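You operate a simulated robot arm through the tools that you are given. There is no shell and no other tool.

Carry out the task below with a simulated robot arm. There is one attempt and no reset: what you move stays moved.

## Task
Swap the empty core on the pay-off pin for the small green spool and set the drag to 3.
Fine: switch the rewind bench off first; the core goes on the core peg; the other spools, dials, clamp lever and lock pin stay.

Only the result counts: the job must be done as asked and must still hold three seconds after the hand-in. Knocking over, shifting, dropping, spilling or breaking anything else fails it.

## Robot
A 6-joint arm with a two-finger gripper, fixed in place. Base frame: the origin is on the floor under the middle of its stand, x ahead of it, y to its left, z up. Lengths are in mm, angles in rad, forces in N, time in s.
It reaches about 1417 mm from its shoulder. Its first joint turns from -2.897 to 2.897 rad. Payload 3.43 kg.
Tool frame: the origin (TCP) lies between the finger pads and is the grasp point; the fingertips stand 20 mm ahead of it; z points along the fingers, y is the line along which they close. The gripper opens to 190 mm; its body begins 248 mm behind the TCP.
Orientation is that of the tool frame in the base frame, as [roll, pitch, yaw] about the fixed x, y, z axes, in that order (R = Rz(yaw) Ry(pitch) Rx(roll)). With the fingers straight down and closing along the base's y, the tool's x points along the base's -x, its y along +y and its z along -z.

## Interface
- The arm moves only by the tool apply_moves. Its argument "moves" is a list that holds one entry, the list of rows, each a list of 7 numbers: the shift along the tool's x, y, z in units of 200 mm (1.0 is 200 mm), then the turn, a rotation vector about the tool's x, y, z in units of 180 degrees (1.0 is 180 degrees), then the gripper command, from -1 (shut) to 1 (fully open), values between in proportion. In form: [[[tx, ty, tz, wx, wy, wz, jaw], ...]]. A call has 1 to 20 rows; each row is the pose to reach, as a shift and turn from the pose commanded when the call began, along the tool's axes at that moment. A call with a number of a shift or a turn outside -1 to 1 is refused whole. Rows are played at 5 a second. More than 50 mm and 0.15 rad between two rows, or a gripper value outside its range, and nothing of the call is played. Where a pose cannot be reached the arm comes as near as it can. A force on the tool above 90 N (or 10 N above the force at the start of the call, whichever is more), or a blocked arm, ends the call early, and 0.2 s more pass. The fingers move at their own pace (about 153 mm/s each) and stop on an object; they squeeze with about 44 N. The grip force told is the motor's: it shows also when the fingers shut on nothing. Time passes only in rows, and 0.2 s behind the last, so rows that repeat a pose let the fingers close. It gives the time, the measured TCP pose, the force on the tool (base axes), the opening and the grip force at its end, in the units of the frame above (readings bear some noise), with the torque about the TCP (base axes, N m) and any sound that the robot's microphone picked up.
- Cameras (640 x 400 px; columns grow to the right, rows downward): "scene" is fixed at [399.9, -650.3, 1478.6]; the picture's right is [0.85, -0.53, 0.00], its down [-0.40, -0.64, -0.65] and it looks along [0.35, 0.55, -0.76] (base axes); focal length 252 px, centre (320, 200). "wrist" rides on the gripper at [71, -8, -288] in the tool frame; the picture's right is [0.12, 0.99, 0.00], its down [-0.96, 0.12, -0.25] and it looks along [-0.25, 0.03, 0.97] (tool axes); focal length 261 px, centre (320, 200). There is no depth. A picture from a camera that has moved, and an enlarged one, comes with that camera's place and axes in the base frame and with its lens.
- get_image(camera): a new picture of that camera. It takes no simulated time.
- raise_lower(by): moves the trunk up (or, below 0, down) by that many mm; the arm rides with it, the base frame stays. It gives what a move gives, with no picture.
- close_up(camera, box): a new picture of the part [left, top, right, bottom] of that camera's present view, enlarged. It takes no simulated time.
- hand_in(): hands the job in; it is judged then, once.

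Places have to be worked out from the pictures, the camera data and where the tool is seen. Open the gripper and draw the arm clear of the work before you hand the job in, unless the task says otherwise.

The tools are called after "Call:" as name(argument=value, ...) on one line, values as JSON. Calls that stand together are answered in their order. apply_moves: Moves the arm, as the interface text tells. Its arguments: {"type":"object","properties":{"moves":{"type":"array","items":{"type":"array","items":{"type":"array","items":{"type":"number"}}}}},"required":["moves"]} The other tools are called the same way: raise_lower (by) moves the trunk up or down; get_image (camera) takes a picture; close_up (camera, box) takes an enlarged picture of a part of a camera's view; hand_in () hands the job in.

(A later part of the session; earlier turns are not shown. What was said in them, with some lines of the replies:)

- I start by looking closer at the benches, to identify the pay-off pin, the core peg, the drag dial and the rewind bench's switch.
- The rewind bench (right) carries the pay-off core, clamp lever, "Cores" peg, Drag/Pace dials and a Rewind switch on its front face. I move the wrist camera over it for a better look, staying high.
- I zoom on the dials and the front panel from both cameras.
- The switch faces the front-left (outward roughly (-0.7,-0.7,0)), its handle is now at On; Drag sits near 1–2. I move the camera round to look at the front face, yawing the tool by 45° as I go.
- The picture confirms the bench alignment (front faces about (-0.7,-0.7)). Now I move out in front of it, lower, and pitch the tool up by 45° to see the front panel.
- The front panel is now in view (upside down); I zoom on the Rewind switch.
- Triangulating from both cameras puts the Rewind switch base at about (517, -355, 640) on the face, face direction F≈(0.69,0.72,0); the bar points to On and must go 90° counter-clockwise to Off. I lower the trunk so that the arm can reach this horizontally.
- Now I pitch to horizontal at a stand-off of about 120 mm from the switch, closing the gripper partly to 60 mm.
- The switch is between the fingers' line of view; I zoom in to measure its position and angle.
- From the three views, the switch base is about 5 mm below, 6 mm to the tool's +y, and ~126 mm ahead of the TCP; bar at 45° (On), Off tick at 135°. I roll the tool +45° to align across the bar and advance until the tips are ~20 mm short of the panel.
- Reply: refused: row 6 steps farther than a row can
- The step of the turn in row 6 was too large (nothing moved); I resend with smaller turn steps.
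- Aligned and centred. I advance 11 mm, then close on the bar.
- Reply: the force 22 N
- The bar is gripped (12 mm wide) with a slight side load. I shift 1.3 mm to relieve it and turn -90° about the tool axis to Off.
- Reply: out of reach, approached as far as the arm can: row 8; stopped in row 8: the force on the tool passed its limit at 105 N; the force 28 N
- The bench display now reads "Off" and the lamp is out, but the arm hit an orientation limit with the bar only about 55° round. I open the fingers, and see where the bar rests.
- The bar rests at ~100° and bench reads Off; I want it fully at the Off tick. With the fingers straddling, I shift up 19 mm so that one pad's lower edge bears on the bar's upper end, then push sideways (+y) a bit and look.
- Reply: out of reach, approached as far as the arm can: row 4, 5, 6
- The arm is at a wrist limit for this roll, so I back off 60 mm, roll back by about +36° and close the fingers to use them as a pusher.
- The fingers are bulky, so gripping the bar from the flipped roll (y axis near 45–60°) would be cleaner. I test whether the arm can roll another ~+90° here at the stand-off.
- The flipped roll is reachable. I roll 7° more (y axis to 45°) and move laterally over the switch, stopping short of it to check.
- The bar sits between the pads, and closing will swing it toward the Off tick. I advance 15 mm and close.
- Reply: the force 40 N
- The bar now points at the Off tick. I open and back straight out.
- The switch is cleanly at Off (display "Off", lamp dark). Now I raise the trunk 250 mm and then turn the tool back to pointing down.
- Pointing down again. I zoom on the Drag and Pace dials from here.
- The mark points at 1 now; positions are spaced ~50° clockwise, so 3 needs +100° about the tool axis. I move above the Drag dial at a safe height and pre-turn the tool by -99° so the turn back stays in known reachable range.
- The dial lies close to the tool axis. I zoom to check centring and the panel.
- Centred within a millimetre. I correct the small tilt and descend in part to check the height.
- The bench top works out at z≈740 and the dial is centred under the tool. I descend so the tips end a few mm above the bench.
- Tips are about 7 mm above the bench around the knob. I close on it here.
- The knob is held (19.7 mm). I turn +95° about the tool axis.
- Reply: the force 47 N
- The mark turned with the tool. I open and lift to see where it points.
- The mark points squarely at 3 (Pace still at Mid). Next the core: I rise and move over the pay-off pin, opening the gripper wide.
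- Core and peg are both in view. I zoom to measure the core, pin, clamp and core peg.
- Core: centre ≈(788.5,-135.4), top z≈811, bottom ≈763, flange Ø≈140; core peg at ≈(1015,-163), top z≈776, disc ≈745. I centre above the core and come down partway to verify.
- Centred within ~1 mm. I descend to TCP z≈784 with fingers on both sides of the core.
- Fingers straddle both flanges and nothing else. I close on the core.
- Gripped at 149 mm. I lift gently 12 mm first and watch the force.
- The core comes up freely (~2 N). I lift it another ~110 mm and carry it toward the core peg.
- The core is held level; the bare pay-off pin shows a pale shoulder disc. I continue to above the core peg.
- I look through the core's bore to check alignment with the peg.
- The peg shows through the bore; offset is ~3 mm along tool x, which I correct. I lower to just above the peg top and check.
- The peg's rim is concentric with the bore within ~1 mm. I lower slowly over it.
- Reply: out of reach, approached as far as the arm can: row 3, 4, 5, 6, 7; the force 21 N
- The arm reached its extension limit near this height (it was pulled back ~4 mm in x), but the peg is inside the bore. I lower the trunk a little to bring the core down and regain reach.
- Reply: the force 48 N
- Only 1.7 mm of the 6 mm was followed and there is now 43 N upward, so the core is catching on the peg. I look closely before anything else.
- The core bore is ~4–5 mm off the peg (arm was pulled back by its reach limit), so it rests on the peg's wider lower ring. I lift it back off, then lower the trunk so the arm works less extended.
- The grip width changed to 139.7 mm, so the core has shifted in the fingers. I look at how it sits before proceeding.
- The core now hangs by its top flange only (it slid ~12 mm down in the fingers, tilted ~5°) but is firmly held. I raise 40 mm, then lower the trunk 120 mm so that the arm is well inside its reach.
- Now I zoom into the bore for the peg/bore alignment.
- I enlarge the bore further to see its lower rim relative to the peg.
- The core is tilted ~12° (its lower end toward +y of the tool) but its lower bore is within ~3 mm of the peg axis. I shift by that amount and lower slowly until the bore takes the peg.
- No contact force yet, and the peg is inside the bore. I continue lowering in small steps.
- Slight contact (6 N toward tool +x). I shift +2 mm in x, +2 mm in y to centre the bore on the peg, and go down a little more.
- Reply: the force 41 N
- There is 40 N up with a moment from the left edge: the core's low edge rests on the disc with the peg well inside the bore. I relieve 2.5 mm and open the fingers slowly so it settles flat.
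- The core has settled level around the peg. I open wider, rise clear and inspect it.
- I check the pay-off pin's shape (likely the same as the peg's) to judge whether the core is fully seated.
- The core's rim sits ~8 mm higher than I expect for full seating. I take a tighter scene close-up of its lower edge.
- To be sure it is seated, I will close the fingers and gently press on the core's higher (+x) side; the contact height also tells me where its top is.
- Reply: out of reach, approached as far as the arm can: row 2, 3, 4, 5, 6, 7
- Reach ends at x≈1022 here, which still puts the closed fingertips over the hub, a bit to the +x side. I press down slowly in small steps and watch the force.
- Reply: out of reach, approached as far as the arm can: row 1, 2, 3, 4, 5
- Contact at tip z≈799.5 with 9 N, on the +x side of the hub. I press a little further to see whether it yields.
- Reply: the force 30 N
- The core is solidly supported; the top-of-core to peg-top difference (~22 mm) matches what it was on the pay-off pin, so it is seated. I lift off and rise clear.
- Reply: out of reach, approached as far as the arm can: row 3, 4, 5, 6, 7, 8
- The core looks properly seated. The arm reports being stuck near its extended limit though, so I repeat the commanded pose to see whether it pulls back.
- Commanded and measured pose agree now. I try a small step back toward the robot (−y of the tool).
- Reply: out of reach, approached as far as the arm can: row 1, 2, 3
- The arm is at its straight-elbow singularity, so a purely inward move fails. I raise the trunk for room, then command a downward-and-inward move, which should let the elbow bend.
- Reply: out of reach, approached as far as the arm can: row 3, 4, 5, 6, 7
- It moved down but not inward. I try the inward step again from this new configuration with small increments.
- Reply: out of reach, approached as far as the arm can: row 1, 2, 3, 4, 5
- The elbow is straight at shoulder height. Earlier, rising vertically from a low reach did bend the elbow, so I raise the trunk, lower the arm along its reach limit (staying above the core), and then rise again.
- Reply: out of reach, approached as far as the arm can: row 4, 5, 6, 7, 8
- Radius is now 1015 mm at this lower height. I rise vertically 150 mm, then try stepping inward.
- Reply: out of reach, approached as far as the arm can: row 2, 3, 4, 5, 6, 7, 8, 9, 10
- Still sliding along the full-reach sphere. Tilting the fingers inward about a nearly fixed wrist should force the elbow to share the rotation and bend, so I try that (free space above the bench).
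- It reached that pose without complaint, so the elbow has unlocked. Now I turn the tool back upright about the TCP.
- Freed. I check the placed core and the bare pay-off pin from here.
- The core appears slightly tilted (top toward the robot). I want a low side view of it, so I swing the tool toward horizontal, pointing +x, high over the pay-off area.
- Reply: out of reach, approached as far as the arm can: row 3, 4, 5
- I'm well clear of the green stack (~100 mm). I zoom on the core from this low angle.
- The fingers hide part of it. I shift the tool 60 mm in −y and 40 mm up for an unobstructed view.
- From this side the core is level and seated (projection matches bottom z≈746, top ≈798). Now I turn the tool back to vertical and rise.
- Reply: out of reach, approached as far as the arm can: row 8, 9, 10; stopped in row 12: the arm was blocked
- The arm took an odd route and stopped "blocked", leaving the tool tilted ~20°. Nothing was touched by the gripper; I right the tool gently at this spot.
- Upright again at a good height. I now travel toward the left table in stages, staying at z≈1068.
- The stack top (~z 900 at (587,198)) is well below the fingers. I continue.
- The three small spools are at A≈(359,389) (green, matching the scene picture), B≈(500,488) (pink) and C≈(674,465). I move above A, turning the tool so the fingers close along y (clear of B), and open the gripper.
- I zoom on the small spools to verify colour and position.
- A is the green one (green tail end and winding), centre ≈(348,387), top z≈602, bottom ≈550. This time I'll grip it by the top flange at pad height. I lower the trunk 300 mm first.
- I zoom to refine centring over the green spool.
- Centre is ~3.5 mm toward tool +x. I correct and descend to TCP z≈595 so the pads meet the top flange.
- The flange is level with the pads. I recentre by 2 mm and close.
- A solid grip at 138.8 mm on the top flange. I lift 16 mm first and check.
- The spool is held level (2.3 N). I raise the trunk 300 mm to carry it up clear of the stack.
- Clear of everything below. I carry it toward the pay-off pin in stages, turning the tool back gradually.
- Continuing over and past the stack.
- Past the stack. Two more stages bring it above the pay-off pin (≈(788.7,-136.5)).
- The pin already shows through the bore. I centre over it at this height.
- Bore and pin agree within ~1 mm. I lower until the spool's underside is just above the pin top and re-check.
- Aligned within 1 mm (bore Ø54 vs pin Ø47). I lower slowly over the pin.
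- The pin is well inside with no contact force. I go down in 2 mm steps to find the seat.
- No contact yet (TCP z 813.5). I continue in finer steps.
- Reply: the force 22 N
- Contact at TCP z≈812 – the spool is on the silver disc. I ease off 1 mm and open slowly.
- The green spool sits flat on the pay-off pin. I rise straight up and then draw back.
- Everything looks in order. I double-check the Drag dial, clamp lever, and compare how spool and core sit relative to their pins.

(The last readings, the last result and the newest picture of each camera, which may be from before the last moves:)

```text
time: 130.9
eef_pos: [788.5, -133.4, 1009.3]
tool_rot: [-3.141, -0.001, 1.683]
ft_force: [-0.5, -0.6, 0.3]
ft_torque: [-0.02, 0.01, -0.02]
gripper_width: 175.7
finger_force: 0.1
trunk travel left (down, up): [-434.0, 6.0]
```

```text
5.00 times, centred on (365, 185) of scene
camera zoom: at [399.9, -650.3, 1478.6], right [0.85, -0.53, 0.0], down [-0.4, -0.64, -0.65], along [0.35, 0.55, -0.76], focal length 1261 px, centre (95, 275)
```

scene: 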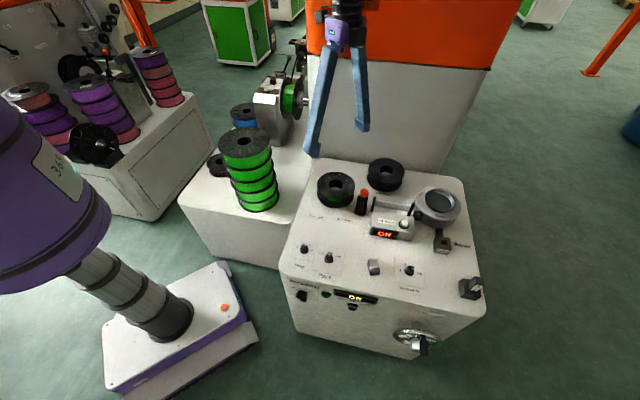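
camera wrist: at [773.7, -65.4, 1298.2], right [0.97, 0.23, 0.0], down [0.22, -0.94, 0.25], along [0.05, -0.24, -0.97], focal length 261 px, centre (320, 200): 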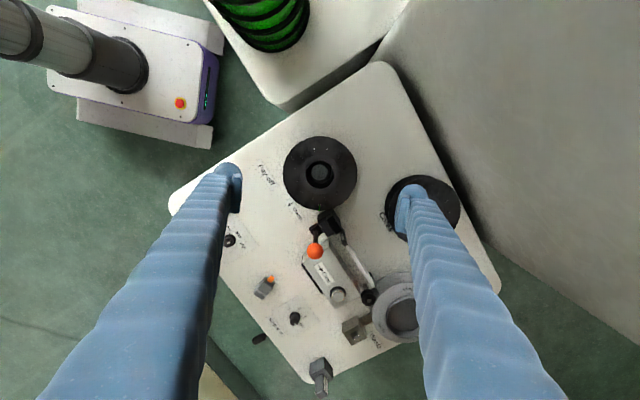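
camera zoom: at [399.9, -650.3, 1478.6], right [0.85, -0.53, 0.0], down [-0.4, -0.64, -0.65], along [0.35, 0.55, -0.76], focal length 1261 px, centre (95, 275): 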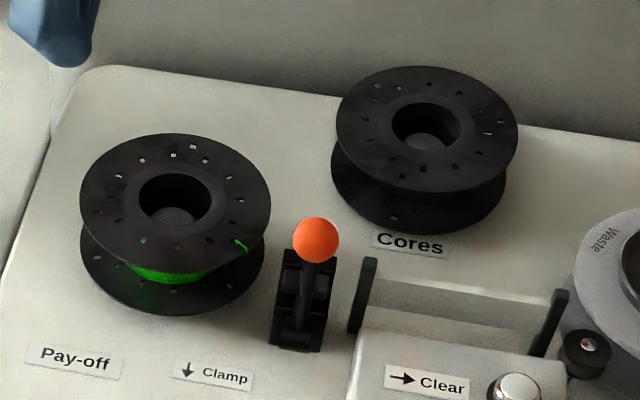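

Drag is at 3, Pace at Mid, clamp unchanged, spool seated. I still want certainty that the core is flat on its disc, so I close the fingers and go probe its robot-side rim gently (well within reach this time).

Call:
apply_moves(moves=[[[-0.04, 0.14, 0, 0, 0, 0, 0.4], [-0.08, 0.28, 0, 0, 0, 0, 0], [-0.12, 0.42, 0, 0, 0, 0, -0.4], [-0.17, 0.56, 0, 0, 0, 0, -0.8], [-0.22, 0.7, 0, 0, 0, 0, -1], [-0.26, 0.864, 0, 0, 0, 0, -1], [-0.26, 0.864, 0, 0, 0, 0, -1]]])

Call:
raise_lower(by=-120)

Call:
get_image(camera="wrist")

Call:
close_up(camera="scene", box=[340, 110, 430, 200])

```text
time: 132.5
eef_pos: [964.7, -164.1, 1009.5]
tool_rot: [3.141, 0.003, 1.681]
ft_force: [-0.2, 0.1, -0.7]
ft_torque: [0.03, -0.01, 0.03]
gripper_width: 0.0
finger_force: 34.3
trunk travel left (down, up): [-434.0, 6.0]
```

```text
time: 134.0
eef_pos: [966.4, -164.7, 890.1]
tool_rot: [3.141, 0.003, 1.683]
ft_force: [-0.2, -0.4, -0.2]
ft_torque: [0.02, -0.02, 0.0]
gripper_width: 0.1
finger_force: 34.6
trunk travel left (down, up): [-314.0, 126.0]
```

```text
taken
camera wrist: at [949.5, -95.7, 1178.0], right [0.97, 0.23, 0.0], down [0.22, -0.94, 0.25], along [0.06, -0.24, -0.97], focal length 261 px, centre (320, 200)
```

wrist: 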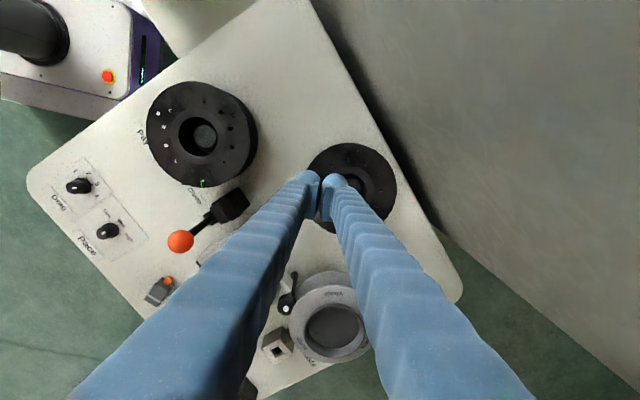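

```text
4.44 times, centred on (385, 155) of scene
camera zoom: at [399.9, -650.3, 1478.6], right [0.85, -0.53, 0.0], down [-0.4, -0.64, -0.65], along [0.35, 0.55, -0.76], focal length 1121 px, centre (31, 400)
```

zoom: 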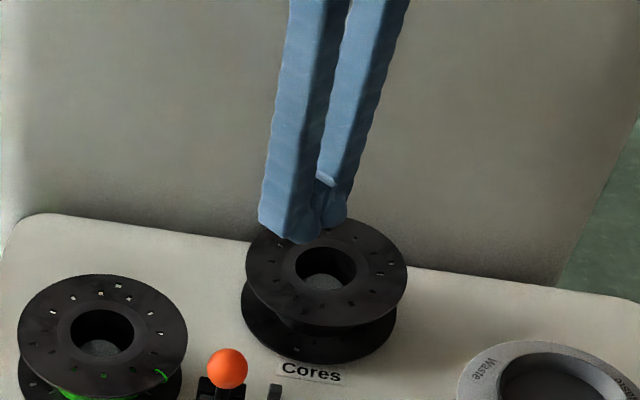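

Positioned over the rim nearest the robot. I lower to just above it and then feel for contact.

Call:
apply_moves(moves=[[[0, 0, 0.1, 0, 0, 0, -1], [0, 0, 0.2, 0, 0, 0, -1], [0, 0, 0.28, 0, 0, 0, -1], [0, 0, 0.32, 0, 0, 0, -1], [0, 0, 0.34, 0, 0, 0, -1], [0, 0, 0.34, 0, 0, 0, -1]]])

Call:
apply_moves(moves=[[[0, 0, 0.0075, 0, 0, 0, -1], [0, 0, 0.015, 0, 0, 0, -1], [0, 0, 0.0225, 0, 0, 0, -1], [0, 0, 0.0225, 0, 0, 0, -1]]])

```text
time: 135.4
eef_pos: [966.7, -164.5, 822.2]
tool_rot: [-3.14, 0.0, 1.682]
ft_force: [0.3, 0.5, 0.3]
ft_torque: [0.01, 0.0, 0.02]
gripper_width: 0.2
finger_force: 34.2
trunk travel left (down, up): [-314.0, 126.0]
```

```text
time: 136.4
eef_pos: [965.4, -164.5, 817.6]
tool_rot: [-3.141, 0.001, 1.682]
ft_force: [-2.7, -1.8, 12.7]
ft_torque: [-0.06, -0.11, -0.07]
gripper_width: 0.0
finger_force: 34.5
trunk travel left (down, up): [-314.0, 126.0]
```

Contact at tip z≈798, nearly equal to the +x side (≈799.5), so the core is level. I press slightly more to see whether it rocks.

Call:
apply_moves(moves=[[[0, 0, 0.0075, 0, 0, 0, -1], [0, 0, 0.015, 0, 0, 0, -1], [0, 0, 0.015, 0, 0, 0, -1]]])

Call:
close_up(camera="scene", box=[350, 145, 430, 205])

```text
time: 137.2
eef_pos: [965.5, -164.1, 818.1]
tool_rot: [3.136, 0.002, 1.683]
ft_force: [1.0, -2.8, 37.1]
ft_torque: [-0.14, -0.49, -0.06]
gripper_width: 0.0
finger_force: 34.0
trunk travel left (down, up): [-314.0, 126.0]
```

```text
6.67 times, centred on (390, 175) of scene
camera zoom: at [399.9, -650.3, 1478.6], right [0.85, -0.53, 0.0], down [-0.4, -0.64, -0.65], along [0.35, 0.55, -0.76], focal length 1682 px, centre (-147, 367)
```

zoom: 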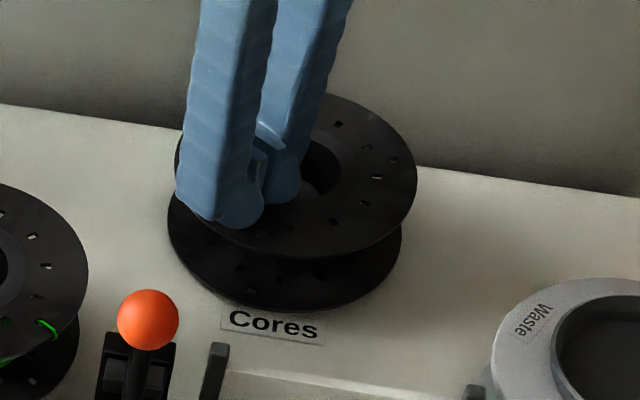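

It is rigid under 37 N at the rim, so the core is flat on its disc. I lift off and retreat.

Call:
apply_moves(moves=[[[0, 0, -0.05, 0, 0, 0, -1], [0, 0, -0.2, 0, 0, 0, -1], [0, 0, -0.4, 0, 0, 0, -1], [0, 0, -0.6, 0, 0, 0, -1], [0, 0, -0.8, 0, 0, 0, -1], [0.1, -0.15, -0.95, 0, 0, 0, -1], [0.15, -0.35, -0.95, 0, 0, 0, -1], [0.2, -0.55, -0.95, 0, 0, 0, -1], [0.2, -0.75, -0.95, 0, 0, 0, -1], [0.2, -0.95, -0.95, 0, 0, 0, -1], [0.2, -0.95, -0.95, 0, 0, 0, -1]]])

Call:
get_image(camera="scene")

Call:
get_image(camera="wrist")

```text
time: 139.6
eef_pos: [776.3, -146.0, 1005.9]
tool_rot: [-3.139, -0.001, 1.684]
ft_force: [0.4, 0.3, -0.4]
ft_torque: [-0.01, 0.03, 0.01]
gripper_width: 0.0
finger_force: 34.1
trunk travel left (down, up): [-314.0, 126.0]
```

```text
taken
```

scene: 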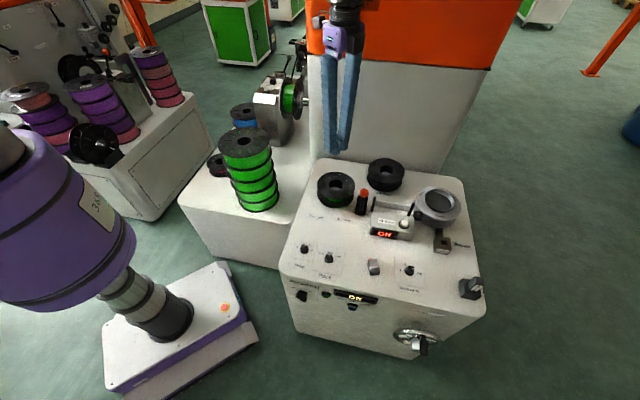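

```text
taken
camera wrist: at [759.9, -77.3, 1291.9], right [0.97, 0.23, 0.0], down [0.22, -0.94, 0.25], along [0.05, -0.24, -0.97], focal length 261 px, centre (320, 200)
```

wrist: 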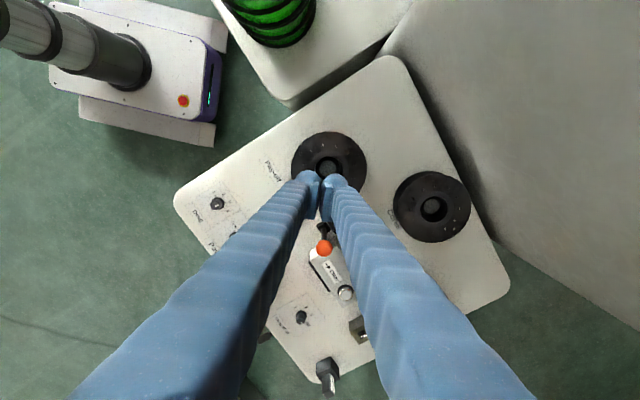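

I draw the arm back clear of the benches and open the gripper, then take final checks.

Call:
apply_moves(moves=[[[0.07, -0.15, -0.05, 0, 0, 0, -1], [0.14, -0.3, -0.1, 0, 0, 0, -1], [0.21, -0.45, -0.15, 0, 0, 0, -0.6], [0.28, -0.6, -0.2, 0, 0, 0, -0.2], [0.34, -0.75, -0.2, 0, 0, 0, 0.2], [0.4, -0.91, -0.2, 0, 0, 0, 0.5], [0.4, -0.91, -0.2, 0, 0, 0, 0.5]]])

Call:
get_image(camera="wrist")

Call:
close_up(camera="scene", box=[270, 150, 500, 360])

Call:
close_up(camera="scene", box=[270, 220, 370, 320])

Call:
close_up(camera="scene", box=[170, 70, 330, 220])

```text
time: 141.2
eef_pos: [586.8, -85.7, 1042.8]
tool_rot: [-3.139, -0.001, 1.682]
ft_force: [0.6, 0.5, -0.3]
ft_torque: [0.01, 0.01, 0.0]
gripper_width: 142.3
finger_force: 0.1
trunk travel left (down, up): [-314.0, 126.0]
```

```text
taken
camera wrist: at [570.2, -16.7, 1331.8], right [0.97, 0.23, 0.0], down [0.22, -0.94, 0.25], along [0.06, -0.24, -0.97], focal length 261 px, centre (320, 200)
```

wrist: 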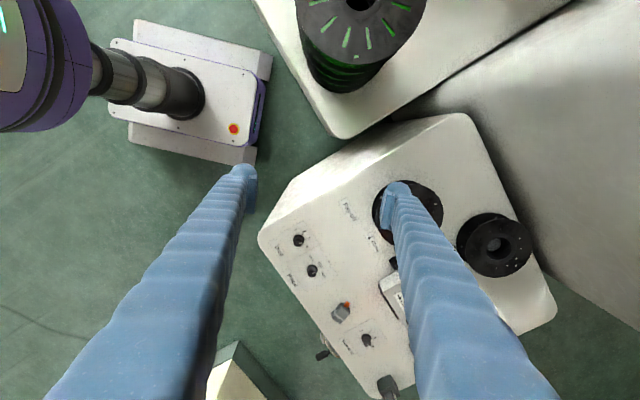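

```text
1.90 times, centred on (385, 255) of scene
camera zoom: at [399.9, -650.3, 1478.6], right [0.85, -0.53, 0.0], down [-0.4, -0.64, -0.65], along [0.35, 0.55, -0.76], focal length 480 px, centre (196, 95)
```

zoom: 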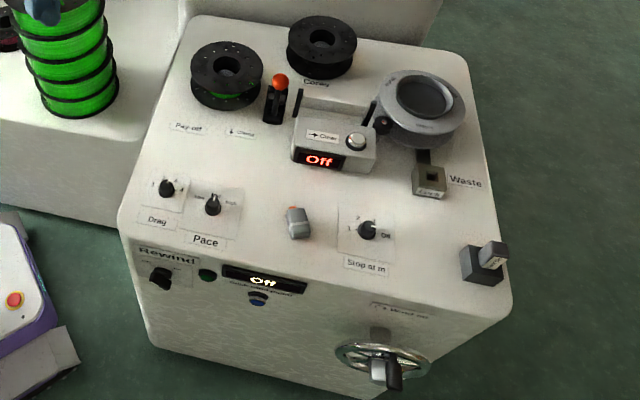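

```text
4.00 times, centred on (320, 270) of scene
camera zoom: at [399.9, -650.3, 1478.6], right [0.85, -0.53, 0.0], down [-0.4, -0.64, -0.65], along [0.35, 0.55, -0.76], focal length 1009 px, centre (320, -80)
```

zoom: 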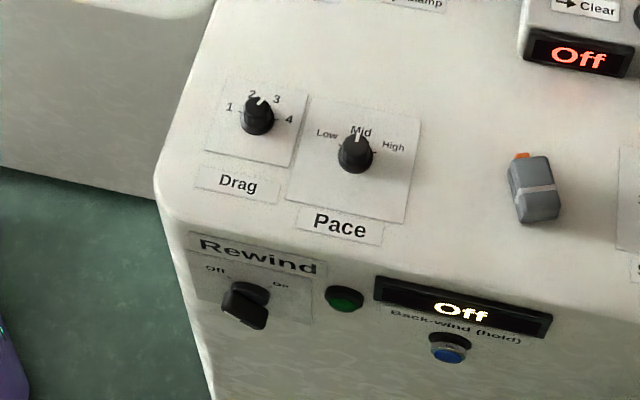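

```text
2.67 times, centred on (250, 145) of scene
camera zoom: at [399.9, -650.3, 1478.6], right [0.85, -0.53, 0.0], down [-0.4, -0.64, -0.65], along [0.35, 0.55, -0.76], focal length 673 px, centre (507, 347)
```

zoom: 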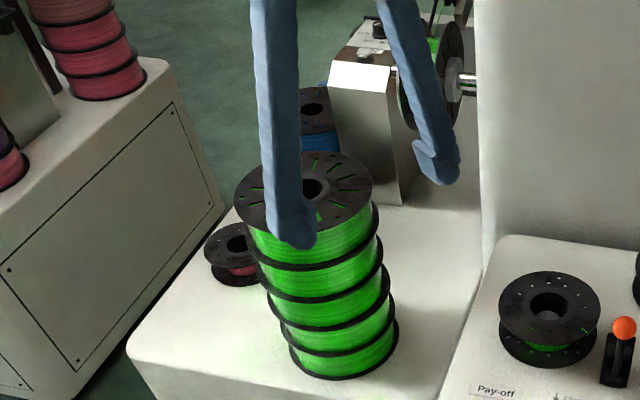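

I verify the Drag mark from the wrist view once more.

Call:
close_up(camera="wrist", box=[275, 215, 345, 290])

Call:
close_up(camera="wrist", box=[360, 160, 560, 290])

```text
5.33 times, centred on (310, 252) of wrist
camera zoom: at [570.2, -16.7, 1331.8], right [0.97, 0.23, 0.0], down [0.22, -0.94, 0.25], along [0.06, -0.24, -0.97], focal length 1390 px, centre (373, -80)
```

zoom: 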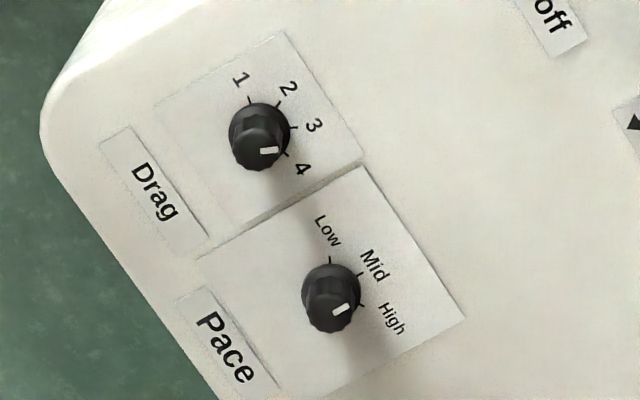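

```text
3.08 times, centred on (460, 225) of wrist
camera zoom: at [570.2, -16.7, 1331.8], right [0.97, 0.23, 0.0], down [0.22, -0.94, 0.25], along [0.06, -0.24, -0.97], focal length 802 px, centre (-111, 123)
```

zoom: 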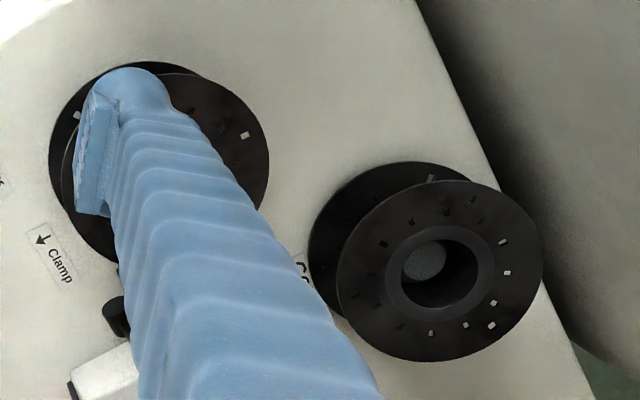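

Drag points at 3, Pace is untouched, Rewind is off, the core is on its peg, the green spool on the pay-off pin, and the arm is clear with the gripper open. I hand the job in.

Call:
hand_in()

```text
The job is handed in.
```

The job is handed in; I got no score back, so what follows is what I checked before hand-in.

- **Rewind bench:** it was switched off first. The switch points at Off, the display reads "Off" and the lamp is dark.
- **Core:** it sits on the core peg. It caught on the peg on the first try and slid in the grip, so I lifted it off and set it down again. It now sits level and did not move when I pressed on it from above.
- **Green spool:** the small green spool sits flat on the pay-off pin.
- **Drag:** the dial points at 3, within a few degrees by eye.
- **Everything else:** Pace is still at Mid. The clamp lever, lock pin and other spools look unchanged in the pictures.

While repositioning over the benches, the arm stopped once reporting it was blocked. The pictures showed nothing touched or shifted, but I did not find what blocked it.

The gripper is open and the arm is drawn back above the benches.
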